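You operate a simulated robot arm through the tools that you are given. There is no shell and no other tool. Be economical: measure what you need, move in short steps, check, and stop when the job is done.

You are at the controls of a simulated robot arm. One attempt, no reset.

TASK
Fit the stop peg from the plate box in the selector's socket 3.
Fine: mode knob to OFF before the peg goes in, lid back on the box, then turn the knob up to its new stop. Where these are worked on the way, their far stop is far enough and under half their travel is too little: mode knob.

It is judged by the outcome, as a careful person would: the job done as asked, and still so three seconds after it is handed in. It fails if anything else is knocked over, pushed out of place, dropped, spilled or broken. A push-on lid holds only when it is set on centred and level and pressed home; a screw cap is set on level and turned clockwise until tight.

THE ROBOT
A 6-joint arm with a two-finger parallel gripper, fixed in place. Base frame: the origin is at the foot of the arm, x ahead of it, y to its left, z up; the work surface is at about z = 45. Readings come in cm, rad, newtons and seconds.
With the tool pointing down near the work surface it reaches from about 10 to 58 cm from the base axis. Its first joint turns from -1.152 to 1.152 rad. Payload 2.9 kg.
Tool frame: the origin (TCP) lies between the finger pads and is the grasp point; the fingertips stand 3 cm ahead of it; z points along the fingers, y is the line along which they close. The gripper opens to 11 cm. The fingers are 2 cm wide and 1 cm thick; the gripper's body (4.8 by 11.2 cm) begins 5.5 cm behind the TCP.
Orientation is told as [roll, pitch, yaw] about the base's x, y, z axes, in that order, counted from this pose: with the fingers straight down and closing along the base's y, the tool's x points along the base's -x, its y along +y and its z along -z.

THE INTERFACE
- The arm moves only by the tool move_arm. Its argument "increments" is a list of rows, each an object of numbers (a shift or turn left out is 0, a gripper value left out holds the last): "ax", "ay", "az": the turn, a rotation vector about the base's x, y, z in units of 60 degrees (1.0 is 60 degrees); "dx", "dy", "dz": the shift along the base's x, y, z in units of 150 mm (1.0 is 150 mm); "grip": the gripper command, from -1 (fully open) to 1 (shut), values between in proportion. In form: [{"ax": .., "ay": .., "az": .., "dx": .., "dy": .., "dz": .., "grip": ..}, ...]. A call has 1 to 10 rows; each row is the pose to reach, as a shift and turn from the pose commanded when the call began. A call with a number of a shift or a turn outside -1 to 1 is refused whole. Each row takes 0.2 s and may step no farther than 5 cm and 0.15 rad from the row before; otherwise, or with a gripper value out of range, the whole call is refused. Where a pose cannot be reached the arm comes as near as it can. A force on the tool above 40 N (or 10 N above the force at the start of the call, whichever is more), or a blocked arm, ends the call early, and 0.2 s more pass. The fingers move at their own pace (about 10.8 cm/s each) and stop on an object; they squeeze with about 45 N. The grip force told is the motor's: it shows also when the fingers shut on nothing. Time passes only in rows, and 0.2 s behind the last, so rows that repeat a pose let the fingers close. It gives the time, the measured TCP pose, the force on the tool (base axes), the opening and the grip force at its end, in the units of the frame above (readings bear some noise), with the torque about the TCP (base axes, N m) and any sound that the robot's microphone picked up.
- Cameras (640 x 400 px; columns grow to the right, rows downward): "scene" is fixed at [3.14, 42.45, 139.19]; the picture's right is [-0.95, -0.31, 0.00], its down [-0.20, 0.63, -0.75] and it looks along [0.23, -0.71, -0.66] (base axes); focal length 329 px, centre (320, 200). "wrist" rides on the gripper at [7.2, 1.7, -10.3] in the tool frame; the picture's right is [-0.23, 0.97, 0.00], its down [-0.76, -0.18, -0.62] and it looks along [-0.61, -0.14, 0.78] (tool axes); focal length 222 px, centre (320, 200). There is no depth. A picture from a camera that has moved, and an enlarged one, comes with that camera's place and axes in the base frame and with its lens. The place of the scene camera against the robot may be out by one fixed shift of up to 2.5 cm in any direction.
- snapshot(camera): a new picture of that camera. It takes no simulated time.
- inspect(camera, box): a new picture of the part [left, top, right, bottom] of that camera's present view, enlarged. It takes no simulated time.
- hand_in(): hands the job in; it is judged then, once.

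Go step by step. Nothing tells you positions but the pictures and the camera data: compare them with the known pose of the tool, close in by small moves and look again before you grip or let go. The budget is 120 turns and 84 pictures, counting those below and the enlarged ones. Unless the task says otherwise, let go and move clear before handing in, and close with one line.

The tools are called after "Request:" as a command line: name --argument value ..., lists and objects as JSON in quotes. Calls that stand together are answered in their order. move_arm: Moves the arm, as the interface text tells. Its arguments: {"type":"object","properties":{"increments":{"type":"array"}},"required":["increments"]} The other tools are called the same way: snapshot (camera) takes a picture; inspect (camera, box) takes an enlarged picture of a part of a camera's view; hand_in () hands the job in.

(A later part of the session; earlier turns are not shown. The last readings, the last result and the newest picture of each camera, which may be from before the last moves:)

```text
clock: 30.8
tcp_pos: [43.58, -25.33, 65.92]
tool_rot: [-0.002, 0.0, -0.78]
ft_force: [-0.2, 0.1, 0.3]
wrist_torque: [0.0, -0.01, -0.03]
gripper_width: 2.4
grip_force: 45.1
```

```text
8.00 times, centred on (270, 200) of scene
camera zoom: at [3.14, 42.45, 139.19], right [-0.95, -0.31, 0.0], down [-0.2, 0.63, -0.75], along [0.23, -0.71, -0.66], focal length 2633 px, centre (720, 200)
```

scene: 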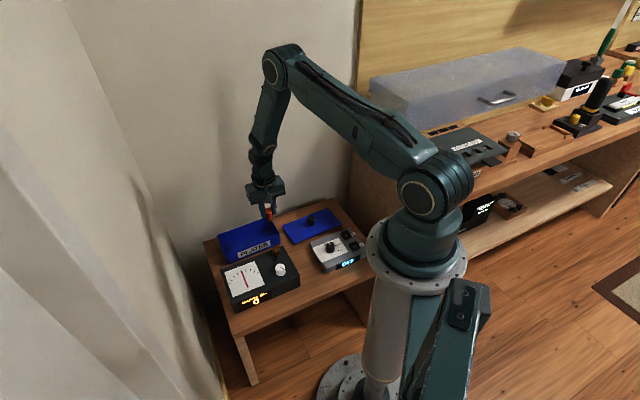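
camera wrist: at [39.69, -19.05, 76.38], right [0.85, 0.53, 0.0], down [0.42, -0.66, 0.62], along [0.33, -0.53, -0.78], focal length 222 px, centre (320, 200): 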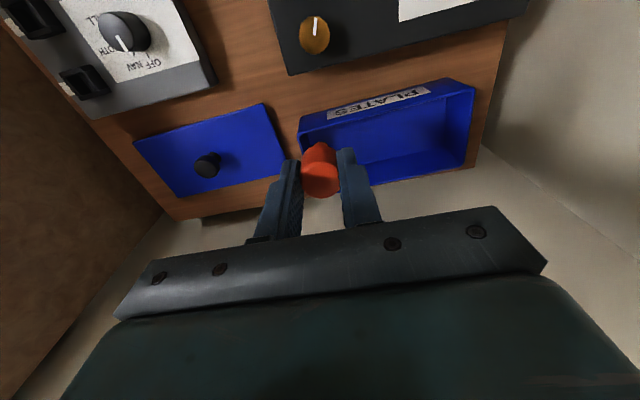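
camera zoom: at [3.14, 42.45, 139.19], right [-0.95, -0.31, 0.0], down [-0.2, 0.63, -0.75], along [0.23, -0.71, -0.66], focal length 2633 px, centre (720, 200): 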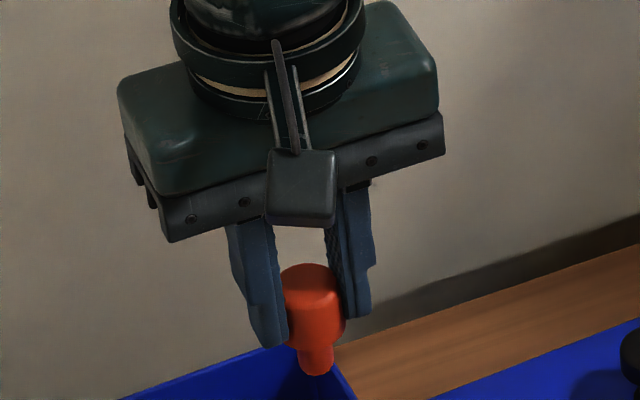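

The peg has a 2.4 cm round head and a round ~1.2 cm shank below. Socket 3 should be near (16, -33). I carry the peg above it.

Request:
move_arm --increments '[{"dx": -0.2, "dy": -0.05}, {"dx": -0.45, "dy": -0.12}, {"dx": -0.7, "dy": -0.2}, {"dx": -0.9, "dy": -0.25}, {"dx": -1.0, "dy": -0.28}]'

Request:
move_arm --increments '[{"dx": -0.2, "dy": -0.05}, {"dx": -0.45, "dy": -0.12}, {"dx": -0.65, "dy": -0.18, "dz": -0.1}, {"dx": -0.8, "dy": -0.22, "dz": -0.25}, {"dx": -0.84, "dy": -0.22, "dz": -0.4}, {"dx": -0.84, "dy": -0.22, "dz": -0.4}]'

Request:
snapshot --camera "wrist"

Request:
inspect --camera "scene" --box '[300, 190, 390, 270]'

```text
clock: 32.0
tcp_pos: [28.6, -29.42, 65.83]
tool_rot: [0.001, 0.0, -0.781]
ft_force: [-0.6, 0.1, -0.1]
wrist_torque: [0.03, 0.02, 0.02]
gripper_width: 2.39
grip_force: 44.9
```

```text
clock: 33.4
tcp_pos: [16.0, -32.74, 60.27]
tool_rot: [-0.004, 0.001, -0.78]
ft_force: [0.3, 1.1, 0.7]
wrist_torque: [0.01, 0.02, 0.02]
gripper_width: 2.36
grip_force: 45.0
```

```text
40 pictures are left
camera wrist: at [12.19, -26.5, 70.56], right [0.85, 0.53, 0.0], down [0.42, -0.66, 0.62], along [0.33, -0.53, -0.78], focal length 222 px, centre (320, 200)
```

wrist: 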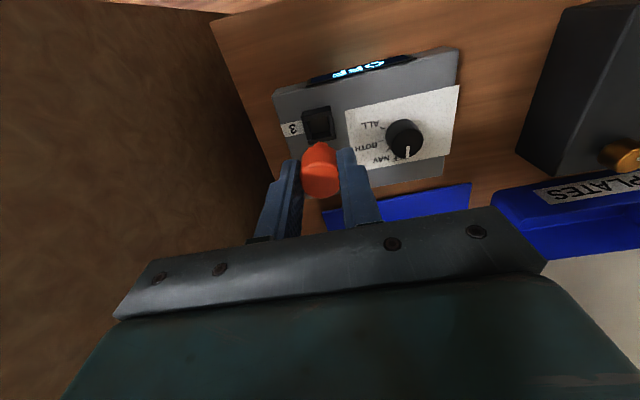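

```text
5.00 times, centred on (345, 230) of scene
camera zoom: at [3.14, 42.45, 139.19], right [-0.95, -0.31, 0.0], down [-0.2, 0.63, -0.75], along [0.23, -0.71, -0.66], focal length 1646 px, centre (195, 50)
```

zoom: 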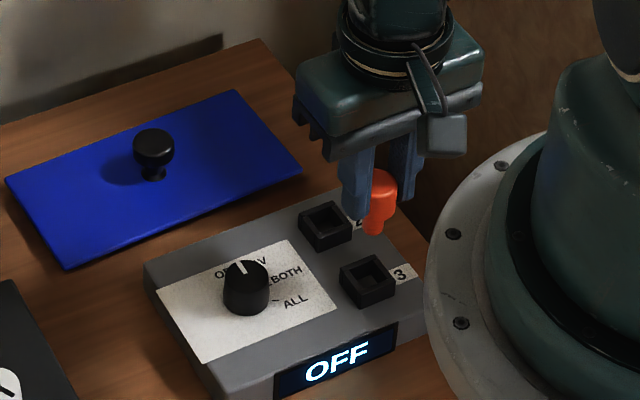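

Request:
inspect --camera "wrist" --box '[270, 70, 430, 210]'

```text
2.86 times, centred on (350, 140) of wrist
camera zoom: at [12.19, -26.5, 70.56], right [0.85, 0.53, 0.0], down [0.42, -0.66, 0.62], along [0.33, -0.53, -0.78], focal length 635 px, centre (234, 371)
```

zoom: 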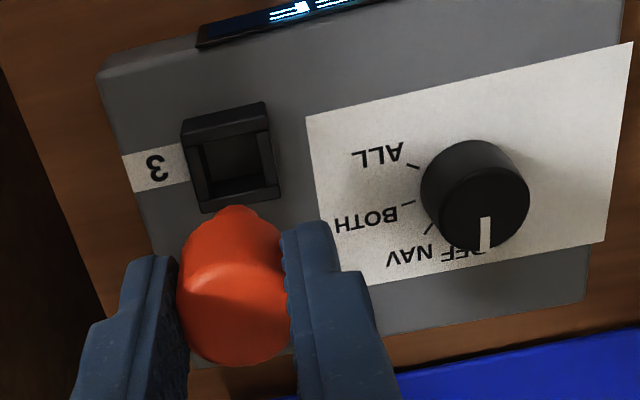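

Request:
inspect --camera "wrist" --box '[296, 95, 346, 155]'

Request:
inspect --camera "scene" --box '[354, 232, 384, 258]'

```text
6.67 times, centred on (321, 125) of wrist
camera zoom: at [12.19, -26.5, 70.56], right [0.85, 0.53, 0.0], down [0.42, -0.66, 0.62], along [0.33, -0.53, -0.78], focal length 1481 px, centre (313, 700)
```

zoom: 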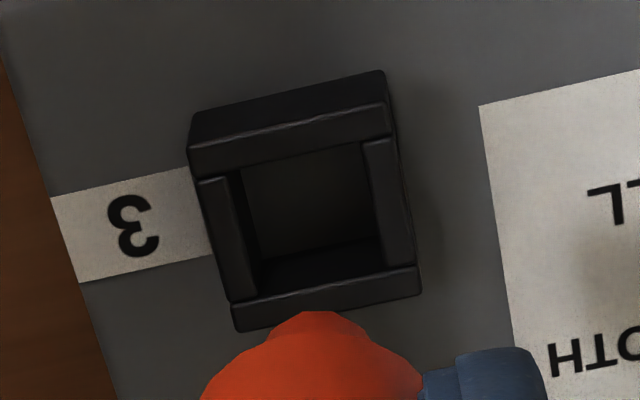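

```text
15.38 times, centred on (369, 245) of scene
camera zoom: at [3.14, 42.45, 139.19], right [-0.95, -0.31, 0.0], down [-0.2, 0.63, -0.75], along [0.23, -0.71, -0.66], focal length 5063 px, centre (-434, -492)
```

zoom: 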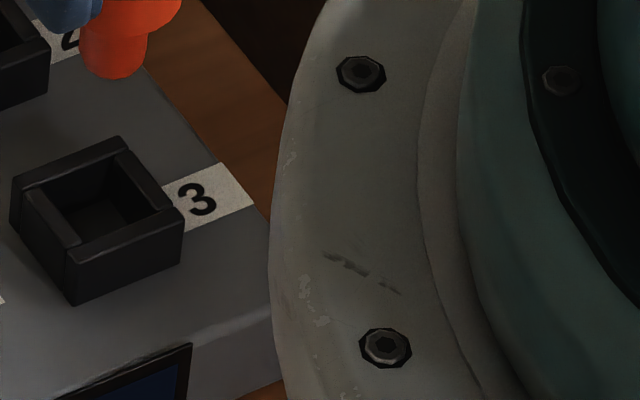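

Socket 3's opening is ~1.9 cm square at (16.3, -33.35), top z ≈ 49.5; the peg sits at (16.28, -32.95). I shift 0.4 cm and lower to just above it.

Request:
move_arm --increments '[{"dy": -0.027, "dz": -0.1}, {"dy": -0.027, "dz": -0.2}, {"dy": -0.027, "dz": -0.31}, {"dy": -0.027, "dz": -0.31}]'

Request:
inspect --camera "scene" --box '[335, 210, 385, 260]'

Request:
inspect --camera "wrist" --box '[260, 90, 400, 200]'

```text
clock: 34.4
tcp_pos: [16.25, -33.05, 55.45]
tool_rot: [-0.003, 0.0, -0.781]
ft_force: [-0.7, 0.2, -1.0]
wrist_torque: [-0.07, 0.01, 0.02]
gripper_width: 2.35
grip_force: 45.5
out of reach, approached as far as the arm can: row 1, 2, 3, 4
```

```text
8.00 times, centred on (360, 235) of scene
camera zoom: at [3.14, 42.45, 139.19], right [-0.95, -0.31, 0.0], down [-0.2, 0.63, -0.75], along [0.23, -0.71, -0.66], focal length 2633 px, centre (0, -80)
```

zoom: 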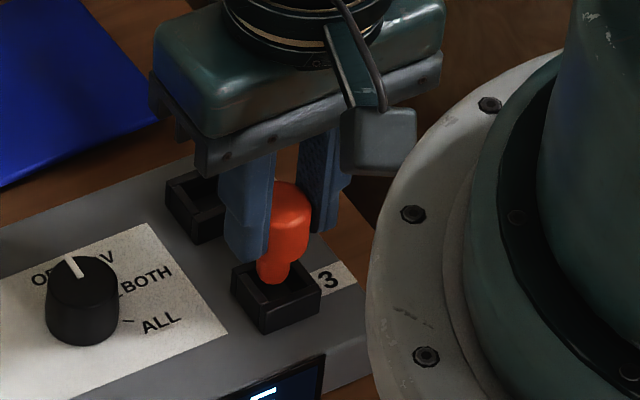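

```text
3.64 times, centred on (330, 145) of wrist
camera zoom: at [12.41, -26.83, 65.81], right [0.85, 0.53, 0.0], down [0.42, -0.66, 0.62], along [0.33, -0.53, -0.78], focal length 808 px, centre (284, 400)
```

zoom: 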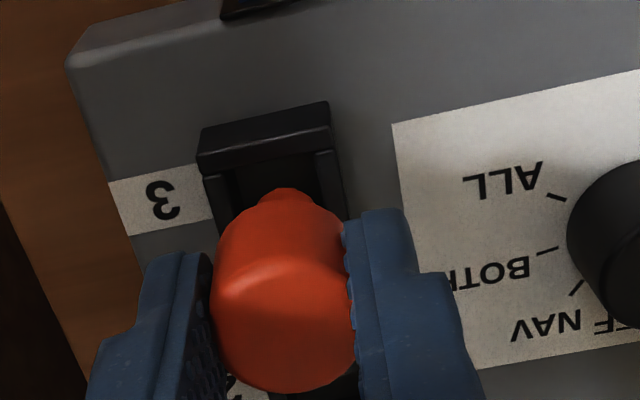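

The shank lines up with the hole within ~2 mm (the arm is near its base-turn limit here, but it suffices). I lower slowly.

Request:
move_arm --increments '[{"dz": -0.03}, {"dz": -0.055}, {"dz": -0.08}, {"dz": -0.1}, {"dz": -0.12}]'

Request:
inspect --camera "scene" --box '[335, 210, 385, 260]'

Request:
inspect --camera "wrist" --box '[260, 90, 400, 200]'

```text
clock: 35.6
tcp_pos: [16.4, -33.05, 53.44]
tool_rot: [0.0, 0.0, -0.779]
ft_force: [-1.0, -0.7, 5.8]
wrist_torque: [-0.03, 0.02, -0.01]
gripper_width: 2.37
grip_force: 44.9
```

```text
8.00 times, centred on (360, 235) of scene
camera zoom: at [3.13, 42.46, 139.18], right [-0.95, -0.31, 0.0], down [-0.2, 0.63, -0.75], along [0.23, -0.71, -0.66], focal length 2633 px, centre (0, -80)
```

zoom: 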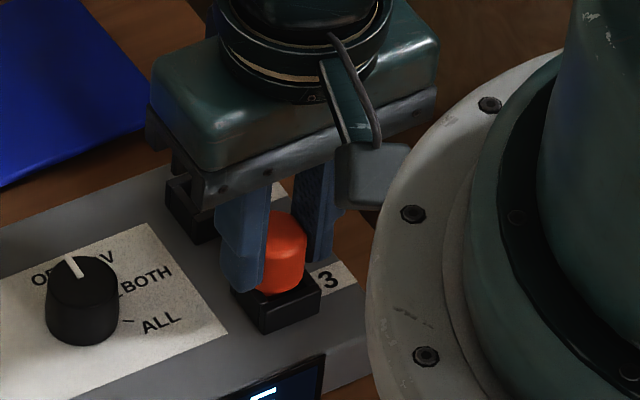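

```text
3.64 times, centred on (330, 145) of wrist
camera zoom: at [12.43, -26.78, 63.95], right [0.85, 0.53, 0.0], down [0.42, -0.66, 0.62], along [0.33, -0.53, -0.78], focal length 808 px, centre (284, 400)
```

zoom: 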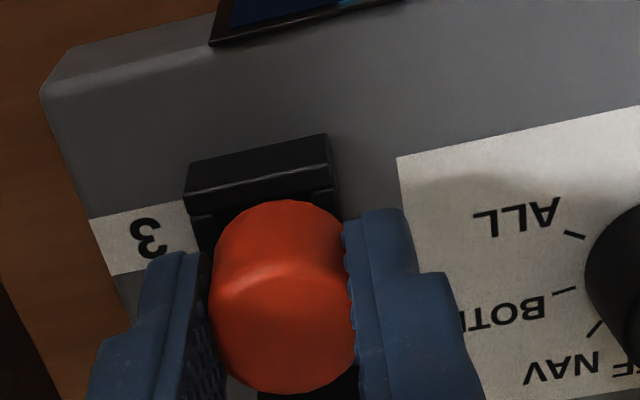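

Shank is in and there's a light contact (6 N). I press slightly to be sure it is home.

Request:
move_arm --increments '[{"dz": -0.01}, {"dz": -0.02}, {"dz": -0.03}]'

Request:
inspect --camera "scene" --box '[345, 220, 385, 260]'

```text
clock: 36.4
tcp_pos: [16.37, -33.07, 53.09]
tool_rot: [-0.001, -0.002, -0.78]
ft_force: [-3.9, 2.4, 30.8]
wrist_torque: [0.03, 0.13, 0.0]
gripper_width: 2.43
grip_force: 44.7
```

```text
10.00 times, centred on (365, 240) of scene
camera zoom: at [3.12, 42.48, 139.17], right [-0.95, -0.31, 0.0], down [-0.2, 0.63, -0.75], along [0.23, -0.71, -0.66], focal length 3291 px, centre (-130, -200)
```

zoom: 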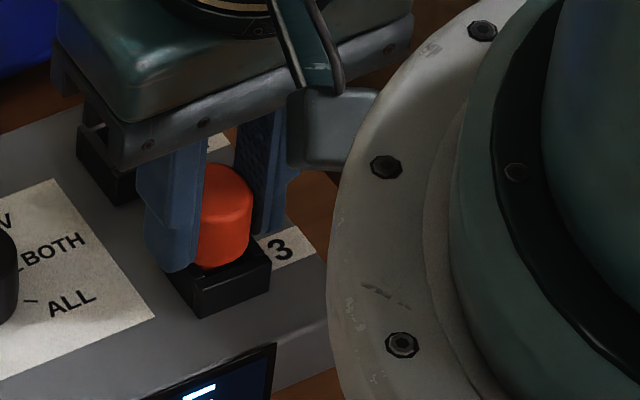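

Firm at 31 N: the head rests on the socket rim. I ease off, release and lift.

Request:
move_arm --increments '[{"dz": 0.02}, {"dz": 0.02}, {"dz": 0.02, "grip": 0.2}, {"dz": 0.02, "grip": -0.1}, {"dz": 0.02, "grip": -0.1}, {"dz": 0.15}, {"dz": 0.4}, {"dz": 0.7}]'

Request:
inspect --camera "scene" --box '[305, 205, 385, 265]'

Request:
inspect --camera "wrist" --box '[260, 60, 420, 180]'

```text
clock: 38.2
tcp_pos: [16.2, -32.85, 63.77]
tool_rot: [-0.003, 0.002, -0.781]
ft_force: [0.0, 0.1, 1.0]
wrist_torque: [0.0, -0.02, -0.01]
gripper_width: 6.05
grip_force: 0.0
```

```text
6.67 times, centred on (345, 235) of scene
camera zoom: at [3.14, 42.45, 139.19], right [-0.95, -0.31, 0.0], down [-0.2, 0.63, -0.75], along [0.23, -0.71, -0.66], focal length 2194 px, centre (153, -33)
```

zoom: 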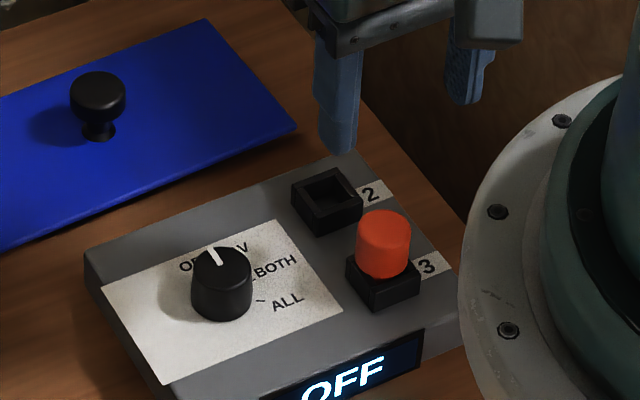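

```text
3.33 times, centred on (340, 120) of wrist
camera zoom: at [12.31, -26.66, 74.03], right [0.85, 0.53, 0.0], down [0.42, -0.66, 0.62], along [0.33, -0.53, -0.78], focal length 740 px, centre (253, 467)
```

zoom: 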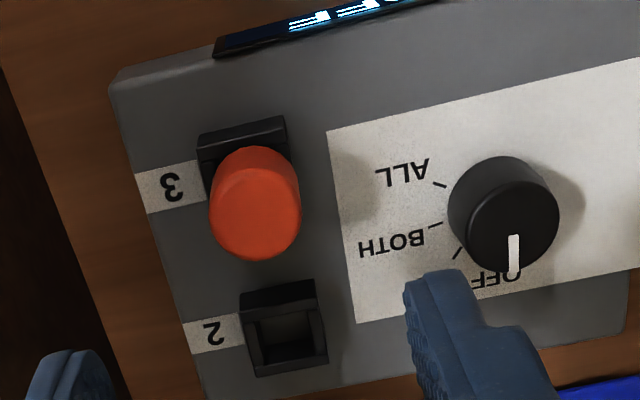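

The peg stands seated in socket 3. Next: fetch the lid at (34.1, -40.35).

Request:
move_arm --increments '[{"dx": 0.2, "dy": -0.05}, {"dx": 0.45, "dy": -0.18}, {"dx": 0.7, "dy": -0.31}, {"dx": 0.95, "dy": -0.44}, {"dx": 1.0, "dy": -0.5}]'

Request:
move_arm --increments '[{"dx": 0.1}, {"dx": 0.19, "dz": -0.2}, {"dx": 0.19, "dz": -0.45}, {"dx": 0.19, "dz": -0.67}, {"dx": 0.19, "dz": -0.67}]'

Request:
inspect --camera "wrist" --box '[220, 90, 420, 215]'

```text
clock: 39.4
tcp_pos: [31.29, -40.54, 63.52]
tool_rot: [0.0, 0.001, -0.782]
ft_force: [0.2, 0.5, -0.2]
wrist_torque: [0.01, 0.03, 0.01]
gripper_width: 6.05
grip_force: 0.1
```

```text
clock: 40.6
tcp_pos: [34.16, -40.41, 53.67]
tool_rot: [-0.001, 0.0, -0.78]
ft_force: [0.2, 0.7, 0.9]
wrist_torque: [0.0, -0.01, 0.0]
gripper_width: 6.06
grip_force: 0.0
```

```text
3.20 times, centred on (320, 152) of wrist
camera zoom: at [30.3, -34.25, 64.0], right [0.85, 0.53, 0.0], down [0.42, -0.66, 0.62], along [0.33, -0.53, -0.78], focal length 711 px, centre (320, 352)
```

zoom: 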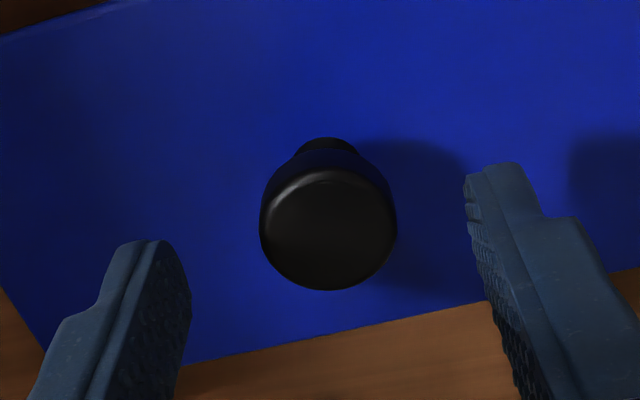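

Nearly centred; small correction, then down and grip.

Request:
move_arm --increments '[{"dx": 0.012, "dy": 0.004, "dz": -0.07}, {"dx": 0.012, "dy": 0.004, "dz": -0.145}, {"dx": 0.012, "dy": 0.004, "dz": -0.145}, {"dx": 0.012, "dy": 0.004, "dz": -0.145, "grip": 0.2}, {"dx": 0.012, "dy": 0.004, "dz": -0.145, "grip": 0.7}, {"dx": 0.012, "dy": 0.004, "dz": -0.145, "grip": 0.7}, {"dx": 0.012, "dy": 0.004, "dz": -0.145, "grip": 0.7}]'

Request:
inspect --camera "wrist" --box '[220, 90, 420, 215]'

```text
clock: 42.2
tcp_pos: [34.3, -40.46, 51.5]
tool_rot: [0.001, 0.0, -0.779]
ft_force: [0.5, -1.0, -0.1]
wrist_torque: [0.0, -0.02, -0.03]
gripper_width: 3.06
grip_force: 45.2
```

```text
3.20 times, centred on (320, 152) of wrist
camera zoom: at [30.41, -34.21, 61.83], right [0.85, 0.53, 0.0], down [0.42, -0.66, 0.62], along [0.33, -0.53, -0.78], focal length 711 px, centre (320, 352)
```

zoom: 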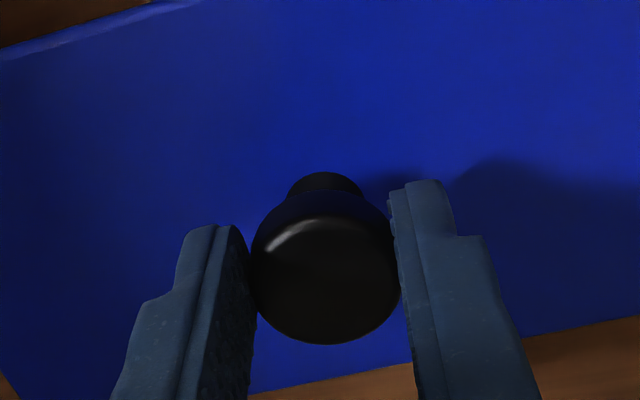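

Lid gripped. I lift it and carry it back above the box.

Request:
move_arm --increments '[{"dz": 0.1}, {"dz": 0.35}, {"dz": 0.65}, {"dz": 0.9, "dx": 0.05, "dy": 0.05}, {"dz": 0.9, "dx": 0.25, "dy": 0.22}, {"dz": 0.9, "dx": 0.45, "dy": 0.4}, {"dz": 0.9, "dx": 0.65, "dy": 0.58}, {"dz": 0.9, "dx": 0.85, "dy": 0.76}, {"dz": 0.9, "dx": 1.0, "dy": 0.9}, {"dz": 0.9, "dx": 1.0, "dy": 0.98}]'

Request:
move_arm --increments '[{"dx": 0.1, "dy": 0.03}, {"dx": 0.2, "dy": 0.06, "dz": -0.1}, {"dx": 0.213, "dy": 0.06, "dz": -0.25}, {"dx": 0.213, "dy": 0.06, "dz": -0.37}, {"dx": 0.213, "dy": 0.06, "dz": -0.37}]'

Request:
snapshot --camera "wrist"

Request:
inspect --camera "scene" --box '[200, 185, 300, 265]'

```text
clock: 44.4
tcp_pos: [49.43, -25.88, 64.82]
tool_rot: [-0.001, 0.0, -0.782]
ft_force: [-0.4, -0.6, -1.1]
wrist_torque: [0.01, 0.04, 0.0]
gripper_width: 3.04
grip_force: 45.7
```

```text
clock: 45.6
tcp_pos: [52.5, -25.05, 59.46]
tool_rot: [-0.001, 0.001, -0.78]
ft_force: [0.4, 0.1, 0.0]
wrist_torque: [-0.01, 0.02, 0.01]
gripper_width: 3.03
grip_force: 45.1
```

```text
26 pictures are left
camera wrist: at [48.6, -18.7, 69.69], right [0.85, 0.53, 0.0], down [0.42, -0.66, 0.62], along [0.33, -0.53, -0.78], focal length 222 px, centre (320, 200)
```

wrist: 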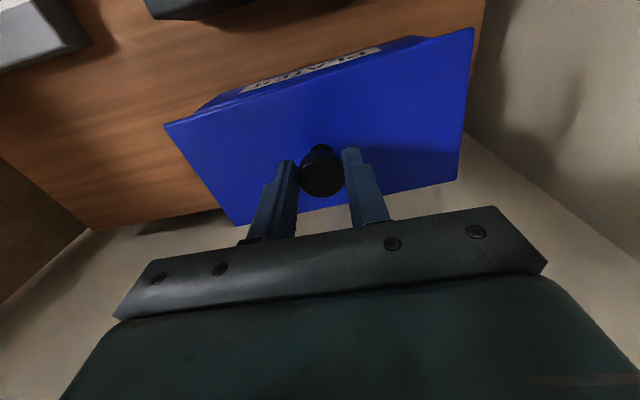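

```text
5.00 times, centred on (250, 225) of scene
camera zoom: at [3.14, 42.45, 139.19], right [-0.95, -0.31, 0.0], down [-0.2, 0.63, -0.75], along [0.23, -0.71, -0.66], focal length 1646 px, centre (670, 75)
```

zoom: 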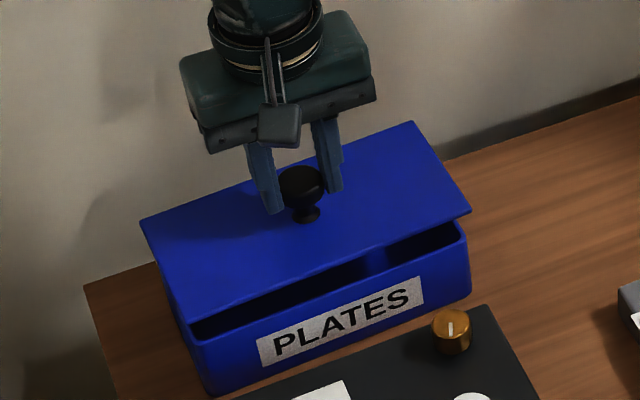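

Lid pose matches the pose it had when lifted off, within 1–2 mm. I lower it onto the rim.

Request:
move_arm --increments '[{"dy": 0.007, "dz": -0.06}, {"dy": 0.007, "dz": -0.11}, {"dy": 0.007, "dz": -0.14}, {"dy": 0.007, "dz": -0.16}, {"dy": 0.007, "dz": -0.175}]'

Request:
inspect --camera "scene" --box '[200, 185, 300, 265]'

```text
clock: 46.8
tcp_pos: [52.57, -24.82, 56.72]
tool_rot: [0.001, -0.002, -0.783]
ft_force: [1.6, -1.3, 0.3]
wrist_torque: [0.0, -0.19, -0.27]
gripper_width: 3.04
grip_force: 45.4
```

```text
5.00 times, centred on (250, 225) of scene
camera zoom: at [3.14, 42.45, 139.19], right [-0.95, -0.31, 0.0], down [-0.2, 0.63, -0.75], along [0.23, -0.71, -0.66], focal length 1646 px, centre (670, 75)
```

zoom: 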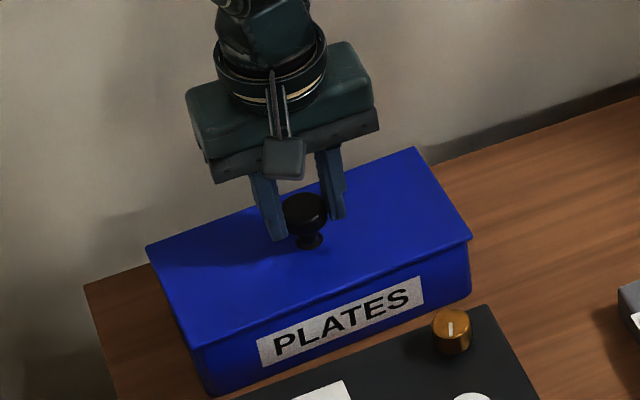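

On the rim and almost home. I press down in 1 mm steps for the snap.

Request:
move_arm --increments '[{"dz": -0.007}, {"dz": -0.014}, {"dz": -0.021}, {"dz": -0.028}]'

```text
clock: 47.7
tcp_pos: [52.79, -24.79, 56.56]
tool_rot: [0.0, -0.001, -0.78]
ft_force: [-2.3, 1.6, 4.2]
wrist_torque: [0.06, -0.18, -0.15]
gripper_width: 3.03
grip_force: 44.6
stopped in row 4: the force on the tool passed its limit at 43 N (the readings are from after the stop); the commanded pose is now the measured one
```

Request:
inspect --camera "scene" --box '[210, 195, 290, 259]'

Request:
snapshot --camera "wrist"

```text
6.25 times, centred on (250, 227) of scene
camera zoom: at [3.13, 42.46, 139.18], right [-0.95, -0.31, 0.0], down [-0.2, 0.63, -0.75], along [0.23, -0.71, -0.66], focal length 2057 px, centre (758, 31)
```

zoom: 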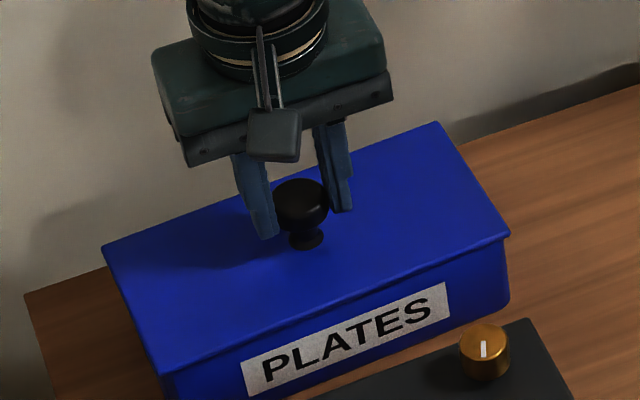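

```text
22 pictures are left
camera wrist: at [48.78, -18.67, 66.98], right [0.85, 0.53, 0.0], down [0.42, -0.66, 0.62], along [0.33, -0.53, -0.78], focal length 222 px, centre (320, 200)
```

wrist: 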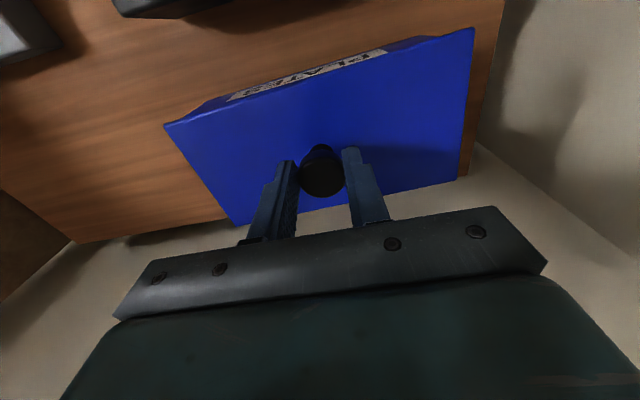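

No snap yet; pose is about 1.5 mm off along the box's width and ~0.7° turned. I correct slightly and press again.

Request:
move_arm --increments '[{"dx": -0.007, "dy": 0.003, "az": -0.006, "dz": 0.008}, {"dx": -0.014, "dy": 0.006, "az": -0.012, "dz": 0.004}, {"dx": -0.014, "dy": 0.006, "az": -0.012, "dz": -0.005}, {"dx": -0.014, "dy": 0.006, "az": -0.012, "dz": -0.01}, {"dx": -0.014, "dy": 0.006, "az": -0.012, "dz": -0.015}]'

```text
clock: 49.0
tcp_pos: [52.46, -24.8, 56.72]
tool_rot: [0.0, 0.002, -0.796]
ft_force: [-0.5, 0.5, 2.4]
wrist_torque: [0.24, -0.14, -0.04]
gripper_width: 3.06
grip_force: 44.8
stopped in row 5: the force on the tool passed its limit at 41 N (the readings are from after the stop); the commanded pose is now the measured one
```

I test whether it is held by easing up 1 mm and reading the force.

Request:
move_arm --increments '[{"dz": 0.004}, {"dz": 0.008}, {"dz": 0.008}]'

```text
clock: 49.9
tcp_pos: [52.56, -24.86, 56.58]
tool_rot: [-0.002, 0.001, -0.795]
ft_force: [2.5, -1.3, -1.3]
wrist_torque: [-0.09, -0.04, -0.08]
gripper_width: 3.01
grip_force: 45.1
```

Request:
move_arm --increments '[{"dz": 0.007}, {"dz": 0.013}, {"dz": 0.013}]'

```text
clock: 50.6
tcp_pos: [52.55, -24.94, 56.82]
tool_rot: [-0.003, 0.001, -0.795]
ft_force: [0.1, -0.9, -0.1]
wrist_torque: [0.0, 0.01, -0.02]
gripper_width: 3.05
grip_force: 45.5
```

Request:
inspect --camera "wrist" --box '[150, 10, 490, 230]'

Request:
inspect --camera "scene" --box '[200, 190, 300, 270]'

```text
1.82 times, centred on (320, 120) of wrist
camera zoom: at [48.64, -18.6, 67.22], right [0.85, 0.52, 0.0], down [0.41, -0.67, 0.62], along [0.32, -0.53, -0.78], focal length 404 px, centre (320, 346)
```

zoom: 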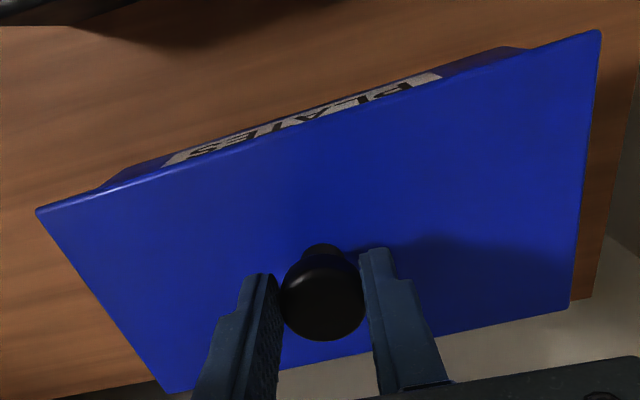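

```text
5.00 times, centred on (250, 230) of scene
camera zoom: at [3.14, 42.45, 139.19], right [-0.95, -0.31, 0.0], down [-0.2, 0.63, -0.75], along [0.23, -0.71, -0.66], focal length 1646 px, centre (670, 50)
```

zoom: 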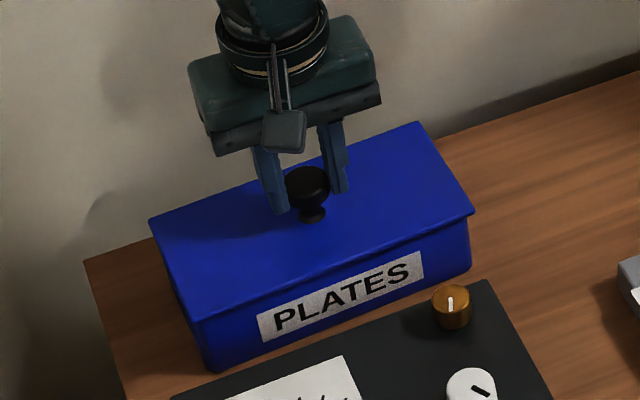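

Comparing pictures, the first grip had nudged the lid ~2 mm off its seat along the box length (that snap), so its true seat is about 2 mm further along +u. I shift accordingly and press.

Request:
move_arm --increments '[{"dx": 0.008, "dy": 0.002, "az": -0.004}, {"dx": 0.015, "dy": 0.004, "az": -0.008}, {"dx": 0.015, "dy": 0.004, "az": -0.008, "dz": -0.01}, {"dx": 0.015, "dy": 0.004, "az": -0.008, "dz": -0.018}, {"dx": 0.015, "dy": 0.004, "az": -0.008, "dz": -0.024}, {"dx": 0.015, "dy": 0.004, "az": -0.008, "dz": -0.03}]'

```text
clock: 52.0
tcp_pos: [52.78, -24.84, 56.56]
tool_rot: [0.0, 0.0, -0.803]
ft_force: [-9.8, 6.1, 27.2]
wrist_torque: [0.4, 0.19, -0.02]
gripper_width: 3.06
grip_force: 44.6
```

27 N, no snap; a side force pushes back towards the front of the box. I relieve that and press a bit more.

Request:
move_arm --increments '[{"dx": -0.006, "dy": 0.006}, {"dx": -0.01, "dy": 0.009, "dz": -0.003}, {"dx": -0.01, "dy": 0.009, "dz": -0.006}, {"dx": -0.01, "dy": 0.009, "dz": -0.009}]'

```text
clock: 53.0
tcp_pos: [52.75, -24.78, 56.61]
tool_rot: [0.001, -0.004, -0.805]
ft_force: [-5.0, -2.1, 35.0]
wrist_torque: [-0.45, 0.11, -0.13]
gripper_width: 3.03
grip_force: 44.9
```

35 N and still no snap. I relax, release, rise a little and examine how the lid sits.

Request:
move_arm --increments '[{"dz": 0.006}, {"dz": 0.01}, {"dz": 0.01, "grip": 0.3}, {"dz": 0.01, "grip": -0.1}, {"dz": 0.01, "grip": -0.1}, {"dz": 0.1, "grip": -0.1}, {"dz": 0.26, "grip": -0.1}, {"dz": 0.26, "grip": -0.1}]'

Request:
inspect --camera "scene" --box '[200, 190, 300, 270]'

Request:
snapshot --camera "wrist"

```text
clock: 54.9
tcp_pos: [52.61, -24.76, 60.16]
tool_rot: [-0.001, 0.0, -0.803]
ft_force: [0.3, 0.4, -0.3]
wrist_torque: [0.0, -0.01, 0.0]
gripper_width: 6.05
grip_force: 0.1
heard: snap
```

```text
5.00 times, centred on (250, 230) of scene
camera zoom: at [3.14, 42.45, 139.19], right [-0.95, -0.31, 0.0], down [-0.2, 0.63, -0.75], along [0.23, -0.71, -0.66], focal length 1646 px, centre (670, 50)
```

zoom: 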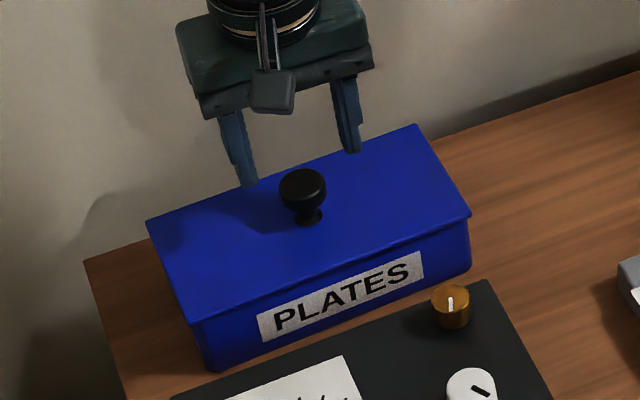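

```text
18 pictures are left
camera wrist: at [48.71, -18.42, 70.62], right [0.86, 0.51, 0.0], down [0.4, -0.67, 0.62], along [0.32, -0.54, -0.78], focal length 222 px, centre (320, 200)
```

wrist: 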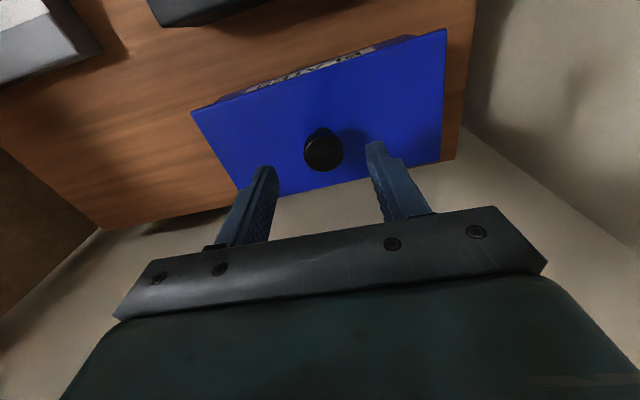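

A snap was heard on release — the lid seems to have latched. I press once on the knob top with closed fingers to make sure it is home.

Request:
move_arm --increments '[{"grip": 0.5}, {"grip": 1.0, "dy": 0.008}, {"grip": 1.0, "dy": 0.008}, {"grip": 1.0, "dy": 0.008, "dz": -0.05}, {"grip": 1.0, "dy": 0.008, "dz": -0.08}, {"grip": 1.0, "dy": 0.008, "dz": -0.095}, {"grip": 1.0, "dy": 0.008, "dz": -0.105}]'

```text
clock: 56.5
tcp_pos: [52.63, -24.68, 58.71]
tool_rot: [-0.002, -0.001, -0.803]
ft_force: [-0.2, -0.2, 0.8]
wrist_torque: [-0.01, 0.0, 0.01]
gripper_width: 0.0
grip_force: 37.7
```

Request:
move_arm --increments '[{"dz": -0.01}, {"dz": -0.02}, {"dz": -0.03}, {"dz": -0.04}, {"dz": -0.05}, {"dz": -0.06}]'

```text
clock: 58.0
tcp_pos: [52.51, -24.53, 57.89]
tool_rot: [-0.003, 0.004, -0.803]
ft_force: [-5.0, 2.4, 11.0]
wrist_torque: [0.03, 0.1, 0.01]
gripper_width: 0.02
grip_force: 38.0
stopped in row 6: the force on the tool passed its limit at 42 N (the readings are from after the stop); the commanded pose is now the measured one
```

Pressed to 42 N with no further movement; it's home. I lift, look, and head back to the selector knob.

Request:
move_arm --increments '[{"dz": 0.1}, {"dz": 0.35}, {"dz": 0.55}, {"dz": 0.55, "dx": -0.2, "dy": -0.05, "grip": -0.1, "az": 0.13}, {"dz": 0.55, "dx": -0.45, "dy": -0.1, "az": 0.26}, {"dz": 0.55, "dx": -0.7, "dy": -0.15, "az": 0.39}, {"dz": 0.55, "dx": -0.9, "dy": -0.2, "az": 0.52}, {"dz": 0.55, "dx": -1.0, "dy": -0.25, "az": 0.65}, {"dz": 0.55, "dx": -1.0, "dy": -0.25, "az": 0.78}]'

Request:
inspect --camera "scene" --box '[200, 190, 300, 270]'

```text
clock: 60.0
tcp_pos: [37.55, -28.14, 66.0]
tool_rot: [0.0, 0.001, 0.018]
ft_force: [-0.4, 0.7, -0.2]
wrist_torque: [0.03, 0.05, -0.02]
gripper_width: 6.05
grip_force: 0.1
```

```text
5.00 times, centred on (250, 230) of scene
camera zoom: at [3.14, 42.45, 139.19], right [-0.95, -0.31, 0.0], down [-0.2, 0.63, -0.75], along [0.23, -0.71, -0.66], focal length 1646 px, centre (670, 50)
```

zoom: 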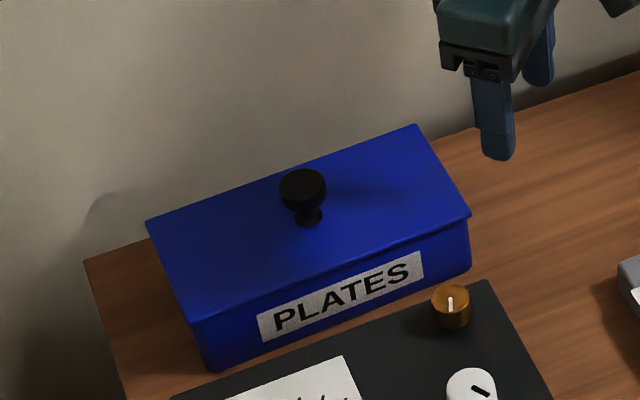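

The lid looks flush, but I want to be sure it is centred, so I return to the exact viewpoint I had before removing it and compare.

Request:
move_arm --increments '[{"az": -0.13, "dx": 0.2, "dy": 0.03}, {"az": -0.26, "dx": 0.45, "dy": 0.06}, {"az": -0.39, "dx": 0.7, "dy": 0.1}, {"az": -0.52, "dx": 0.9, "dy": 0.15}, {"az": -0.65, "dx": 1.0, "dy": 0.185, "dz": -0.1}, {"az": -0.763, "dx": 1.0, "dy": 0.185, "dz": -0.25}, {"az": -0.763, "dx": 1.0, "dy": 0.185, "dz": -0.365}, {"az": -0.763, "dx": 1.0, "dy": 0.185, "dz": -0.365}]'

Request:
snapshot --camera "wrist"

Request:
inspect --camera "scene" --box '[220, 195, 290, 251]'

```text
clock: 61.9
tcp_pos: [52.61, -25.57, 60.53]
tool_rot: [-0.001, 0.001, -0.784]
ft_force: [0.0, -0.8, 0.6]
wrist_torque: [-0.03, -0.01, 0.04]
gripper_width: 6.06
grip_force: 0.0
```

```text
16 pictures are left
camera wrist: at [48.78, -19.35, 70.89], right [0.85, 0.53, 0.0], down [0.41, -0.66, 0.62], along [0.33, -0.53, -0.78], focal length 222 px, centre (320, 200)
```

wrist: 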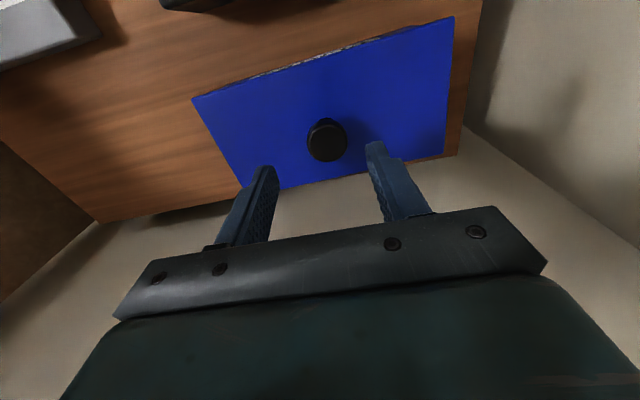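

```text
7.14 times, centred on (255, 223) of scene
camera zoom: at [3.14, 42.45, 139.19], right [-0.95, -0.31, 0.0], down [-0.2, 0.63, -0.75], along [0.23, -0.71, -0.66], focal length 2351 px, centre (784, 36)
```

zoom: 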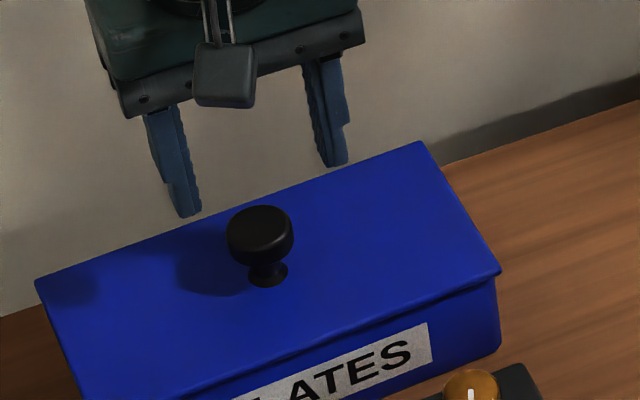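

The lid sits within ~1 mm of its original place. I check that it is latched with a very light sideways nudge on the knob using half-open fingers (no grip).

Request:
move_arm --increments '[{"dx": 0.007, "dy": 0.057}, {"dx": 0.007, "dy": 0.057, "dz": -0.12}, {"dx": 0.007, "dy": 0.057, "dz": -0.22}, {"dx": 0.007, "dy": 0.057, "dz": -0.22, "grip": 0.2}, {"dx": 0.007, "dy": 0.057, "dz": -0.22, "grip": 0.2}]'

Request:
inspect --camera "wrist" --box '[220, 90, 420, 215]'

```text
clock: 63.0
tcp_pos: [52.66, -24.77, 57.22]
tool_rot: [-0.001, 0.001, -0.787]
ft_force: [0.3, 0.4, -0.4]
wrist_torque: [-0.02, 0.01, 0.0]
gripper_width: 4.42
grip_force: 0.1
```

```text
3.20 times, centred on (320, 152) of wrist
camera zoom: at [48.83, -18.53, 67.66], right [0.85, 0.53, 0.0], down [0.41, -0.66, 0.62], along [0.33, -0.53, -0.78], focal length 711 px, centre (320, 352)
```

zoom: 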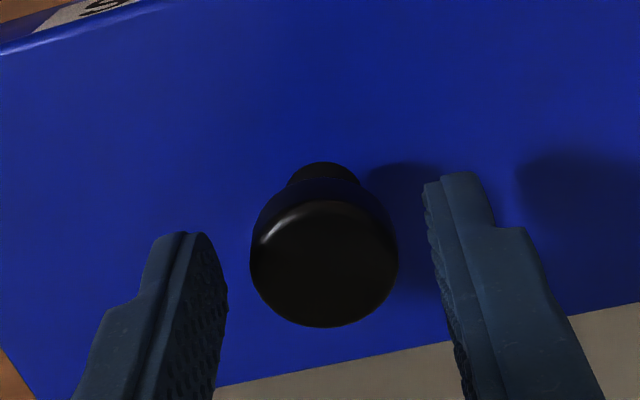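

Request:
move_arm --increments '[{"dx": -0.014, "dy": -0.014}, {"dx": -0.026, "dy": -0.026}, {"dx": -0.03, "dy": -0.03}, {"dx": -0.033, "dy": -0.033}, {"dx": -0.033, "dy": -0.033}]'

```text
clock: 64.2
tcp_pos: [52.2, -25.26, 57.25]
tool_rot: [-0.002, 0.002, -0.783]
ft_force: [0.9, 1.1, 0.9]
wrist_torque: [0.07, -0.03, 0.0]
gripper_width: 4.46
grip_force: 0.6
```

Request:
move_arm --increments '[{"dx": -0.003, "dy": -0.003}, {"dx": -0.006, "dy": -0.006}, {"dx": -0.006, "dy": -0.006}]'

```text
clock: 65.0
tcp_pos: [52.06, -25.17, 57.32]
tool_rot: [0.0, 0.004, -0.785]
ft_force: [0.9, -0.1, 0.1]
wrist_torque: [0.0, 0.02, 0.01]
gripper_width: 4.41
grip_force: 0.0
```

Request:
inspect --camera "wrist" --box '[220, 90, 420, 215]'

```text
3.20 times, centred on (320, 152) of wrist
camera zoom: at [48.23, -19.04, 67.74], right [0.85, 0.53, 0.0], down [0.41, -0.66, 0.62], along [0.33, -0.53, -0.78], focal length 711 px, centre (320, 352)
```

zoom: 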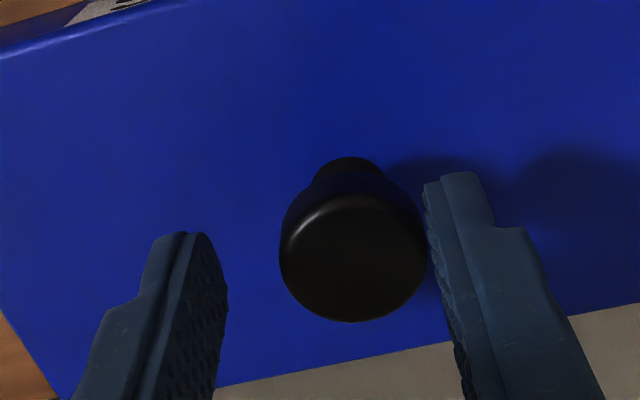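

Just shy of contact. A little further.

Request:
move_arm --increments '[{"dx": -0.003, "dy": -0.003}, {"dx": -0.005, "dy": -0.005}, {"dx": -0.005, "dy": -0.005}]'

Request:
move_arm --increments '[{"dx": -0.002, "dy": -0.002}, {"dx": -0.004, "dy": -0.004}, {"dx": -0.004, "dy": -0.004}]'

```text
clock: 65.8
tcp_pos: [52.08, -25.31, 57.51]
tool_rot: [-0.002, 0.001, -0.784]
ft_force: [0.7, 0.3, -0.9]
wrist_torque: [0.05, 0.0, 0.02]
gripper_width: 4.47
grip_force: 0.3
```

```text
clock: 66.7
tcp_pos: [51.99, -25.27, 57.32]
tool_rot: [-0.001, 0.002, -0.783]
ft_force: [0.5, 1.0, 0.3]
wrist_torque: [0.06, 0.01, -0.02]
gripper_width: 4.46
grip_force: 0.7
heard: snap
```

A snap: the latch lets go with very little sideways load, so it needs pressing again from straight above. I back off, rise, close the fingers and press down on the knob top.

Request:
move_arm --increments '[{"dx": 0.024, "dy": 0.024}, {"dx": 0.048, "dy": 0.048}, {"dx": 0.048, "dy": 0.048, "dz": 0.1}, {"dx": 0.048, "dy": 0.048, "dz": 0.2}, {"dx": 0.048, "dy": 0.048, "dz": 0.2, "grip": 1.0}, {"dx": 0.048, "dy": 0.048, "dz": 0.2, "grip": 1.0}, {"dx": 0.048, "dy": 0.048, "dz": 0.2, "grip": 1.0}, {"dx": 0.048, "dy": 0.048, "dz": 0.12, "grip": 1.0}, {"dx": 0.048, "dy": 0.048, "dz": 0.07, "grip": 1.0}]'

Request:
move_arm --increments '[{"dz": -0.008}, {"dz": -0.016}, {"dz": -0.022}, {"dz": -0.028}]'

```text
clock: 68.7
tcp_pos: [52.69, -24.82, 58.32]
tool_rot: [-0.003, 0.001, -0.785]
ft_force: [0.3, 0.9, 0.6]
wrist_torque: [0.02, 0.01, -0.01]
gripper_width: 0.0
grip_force: 37.7
heard: snap
```

```text
clock: 69.7
tcp_pos: [52.69, -24.6, 57.85]
tool_rot: [-0.001, 0.003, -0.784]
ft_force: [0.7, -0.7, 1.4]
wrist_torque: [-0.03, -0.02, 0.03]
gripper_width: 0.0
grip_force: 37.9
```

Snap again on backing off: the lid latches when unloaded. I finish the press to be sure.

Request:
move_arm --increments '[{"dz": -0.008}, {"dz": -0.015}, {"dz": -0.022}, {"dz": -0.028}]'

```text
clock: 70.4
tcp_pos: [52.87, -24.76, 58.0]
tool_rot: [-0.002, 0.004, -0.784]
ft_force: [-6.1, 3.5, 9.6]
wrist_torque: [0.07, 0.15, -0.02]
gripper_width: 0.01
grip_force: 38.2
stopped in row 3: the force on the tool passed its limit at 44 N (the readings are from after the stop); the commanded pose is now the measured one
```

Pressed home to 44 N. I lift straight up and travel to the selector knob.

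Request:
move_arm --increments '[{"dz": 0.05}, {"dz": 0.25}, {"dz": 0.53}]'

Request:
move_arm --increments '[{"dx": -0.2, "dy": -0.05, "grip": -0.1, "az": 0.14}, {"dx": -0.45, "dy": -0.1, "az": 0.28}, {"dx": -0.7, "dy": -0.15, "az": 0.42}, {"dx": -0.9, "dy": -0.2, "az": 0.56}, {"dx": -1.0, "dy": -0.25, "az": 0.7}, {"dx": -1.0, "dy": -0.25, "az": 0.84}, {"dx": -1.0, "dy": -0.25, "az": 0.98}]'

Request:
move_arm --increments '[{"dx": -0.2, "dy": -0.02, "az": 0.14}, {"dx": -0.45, "dy": -0.05, "az": 0.28}, {"dx": -0.7, "dy": -0.08, "az": 0.42}, {"dx": -0.9, "dy": -0.085, "dz": -0.2, "az": 0.45}, {"dx": -0.905, "dy": -0.085, "dz": -0.5, "az": 0.45}, {"dx": -0.905, "dy": -0.085, "dz": -0.75, "az": 0.45}, {"dx": -0.905, "dy": -0.085, "dz": -0.75, "az": 0.45}]'

Request:
inspect --camera "wrist" --box '[220, 90, 420, 215]'

Request:
inspect --camera "scene" --box '[200, 180, 380, 300]'

```text
clock: 71.2
tcp_pos: [52.58, -24.65, 66.16]
tool_rot: [-0.002, 0.003, -0.783]
ft_force: [0.4, -0.3, 0.3]
wrist_torque: [0.02, 0.03, -0.01]
gripper_width: 0.0
grip_force: 37.1
```

```text
clock: 72.8
tcp_pos: [37.83, -28.4, 65.83]
tool_rot: [-0.001, 0.004, 0.246]
ft_force: [0.0, 0.4, -0.5]
wrist_torque: [0.01, 0.03, 0.02]
gripper_width: 6.08
grip_force: 0.0
```

```text
clock: 74.4
tcp_pos: [24.27, -29.67, 54.46]
tool_rot: [-0.001, 0.004, 0.715]
ft_force: [-0.6, -0.3, -0.5]
wrist_torque: [0.0, 0.0, -0.01]
gripper_width: 6.05
grip_force: 0.0
```

```text
3.20 times, centred on (320, 152) of wrist
camera zoom: at [17.67, -33.14, 64.95], right [-0.47, 0.88, 0.0], down [0.69, 0.37, 0.62], along [0.55, 0.29, -0.78], focal length 711 px, centre (320, 352)
```

zoom: 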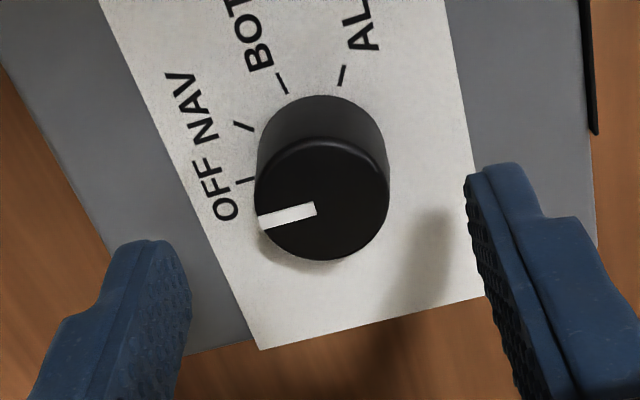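

```text
3.33 times, centred on (290, 240) of scene
camera zoom: at [3.14, 42.45, 139.19], right [-0.95, -0.31, 0.0], down [-0.2, 0.63, -0.75], along [0.23, -0.71, -0.66], focal length 1097 px, centre (420, 67)
```

zoom: 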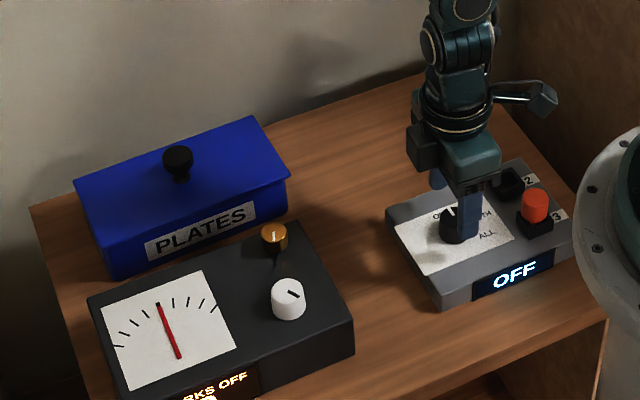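

Knob centred within 1.5 mm. I go down, grip, and then turn clockwise until it stops.

Request:
move_arm --increments '[{"dx": -0.008, "dz": -0.09}, {"dx": -0.008, "dz": -0.185}, {"dx": -0.008, "dz": -0.185}, {"dx": -0.008, "dz": -0.185, "grip": 0.2}, {"dx": -0.008, "dz": -0.185, "grip": 0.6}, {"dx": -0.008, "dz": -0.185, "grip": 0.6}]'

Request:
move_arm --increments '[{"az": -0.1}, {"az": -0.22}, {"az": -0.34}, {"az": -0.46}, {"az": -0.58}, {"az": -0.7}]'

Request:
inspect --camera "scene" --box '[300, 200, 390, 280]'

```text
clock: 75.8
tcp_pos: [24.14, -29.68, 51.76]
tool_rot: [-0.003, 0.003, 0.715]
ft_force: [3.1, -2.9, -11.9]
wrist_torque: [-0.14, -0.05, 0.0]
gripper_width: 3.08
grip_force: 45.2
```

```text
clock: 77.2
tcp_pos: [24.09, -29.7, 51.84]
tool_rot: [0.0, 0.003, -0.021]
ft_force: [1.8, -0.5, -20.0]
wrist_torque: [0.02, -0.06, 0.0]
gripper_width: 3.07
grip_force: 45.2
```

```text
5.00 times, centred on (345, 240) of scene
camera zoom: at [3.16, 42.43, 139.19], right [-0.95, -0.31, 0.0], down [-0.2, 0.63, -0.75], along [0.23, -0.71, -0.66], focal length 1646 px, centre (195, 0)
```

zoom: 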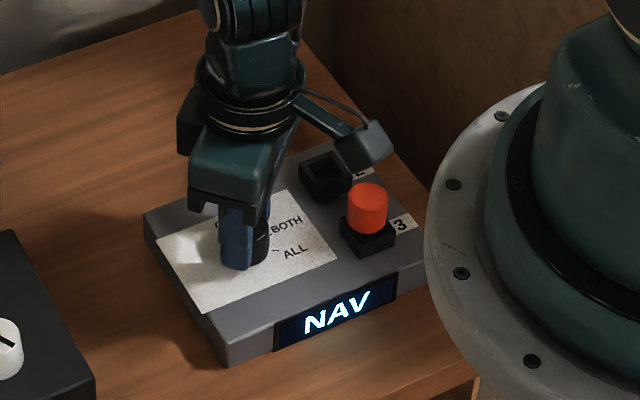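

NAV is passed with no stop yet. I continue in small steps.

Request:
move_arm --increments '[{"az": -0.12, "dz": -0.006}, {"az": -0.24, "dz": -0.01}, {"az": -0.36, "dz": -0.01}, {"az": -0.46, "dz": -0.01}, {"az": -0.54, "dz": -0.01}]'

Request:
move_arm --increments '[{"az": -0.04}, {"az": -0.08}]'

Request:
inspect --camera "scene" --box '[300, 200, 390, 280]'

```text
clock: 78.4
tcp_pos: [24.15, -29.65, 51.69]
tool_rot: [-0.001, 0.002, -0.585]
ft_force: [-9.7, 5.1, 36.3]
wrist_torque: [0.3, 0.58, -0.04]
gripper_width: 3.1
grip_force: 45.0
```

```text
clock: 79.0
tcp_pos: [24.19, -29.72, 51.59]
tool_rot: [-0.002, 0.004, -0.67]
ft_force: [-12.0, 4.2, 37.3]
wrist_torque: [0.02, 0.3, -0.01]
gripper_width: 3.09
grip_force: 44.9
```

```text
5.00 times, centred on (345, 240) of scene
camera zoom: at [3.1, 42.49, 139.17], right [-0.95, -0.31, 0.0], down [-0.2, 0.63, -0.75], along [0.23, -0.71, -0.66], focal length 1646 px, centre (195, 0)
```

zoom: 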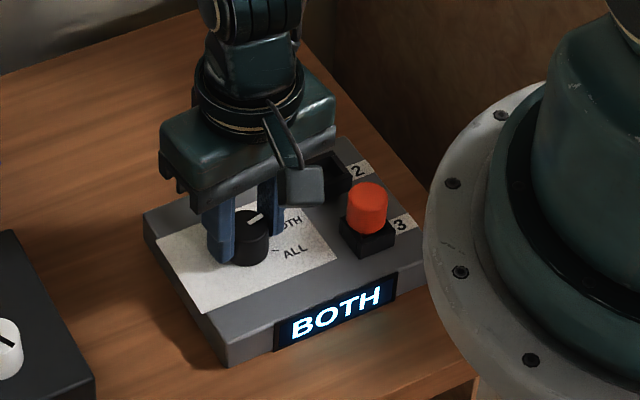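

BOTH is shown. I relieve the downward force and turn on a little, watching the torque for the stop.

Request:
move_arm --increments '[{"dz": 0.009, "dx": -0.004}, {"dz": 0.009, "dx": -0.004, "az": -0.04}, {"dz": 0.009, "dx": -0.004, "az": -0.07}]'

```text
clock: 79.8
tcp_pos: [24.11, -29.71, 51.67]
tool_rot: [-0.001, 0.001, -0.741]
ft_force: [-1.1, -5.2, -20.5]
wrist_torque: [-0.56, -0.38, 0.2]
gripper_width: 3.07
grip_force: 45.0
```

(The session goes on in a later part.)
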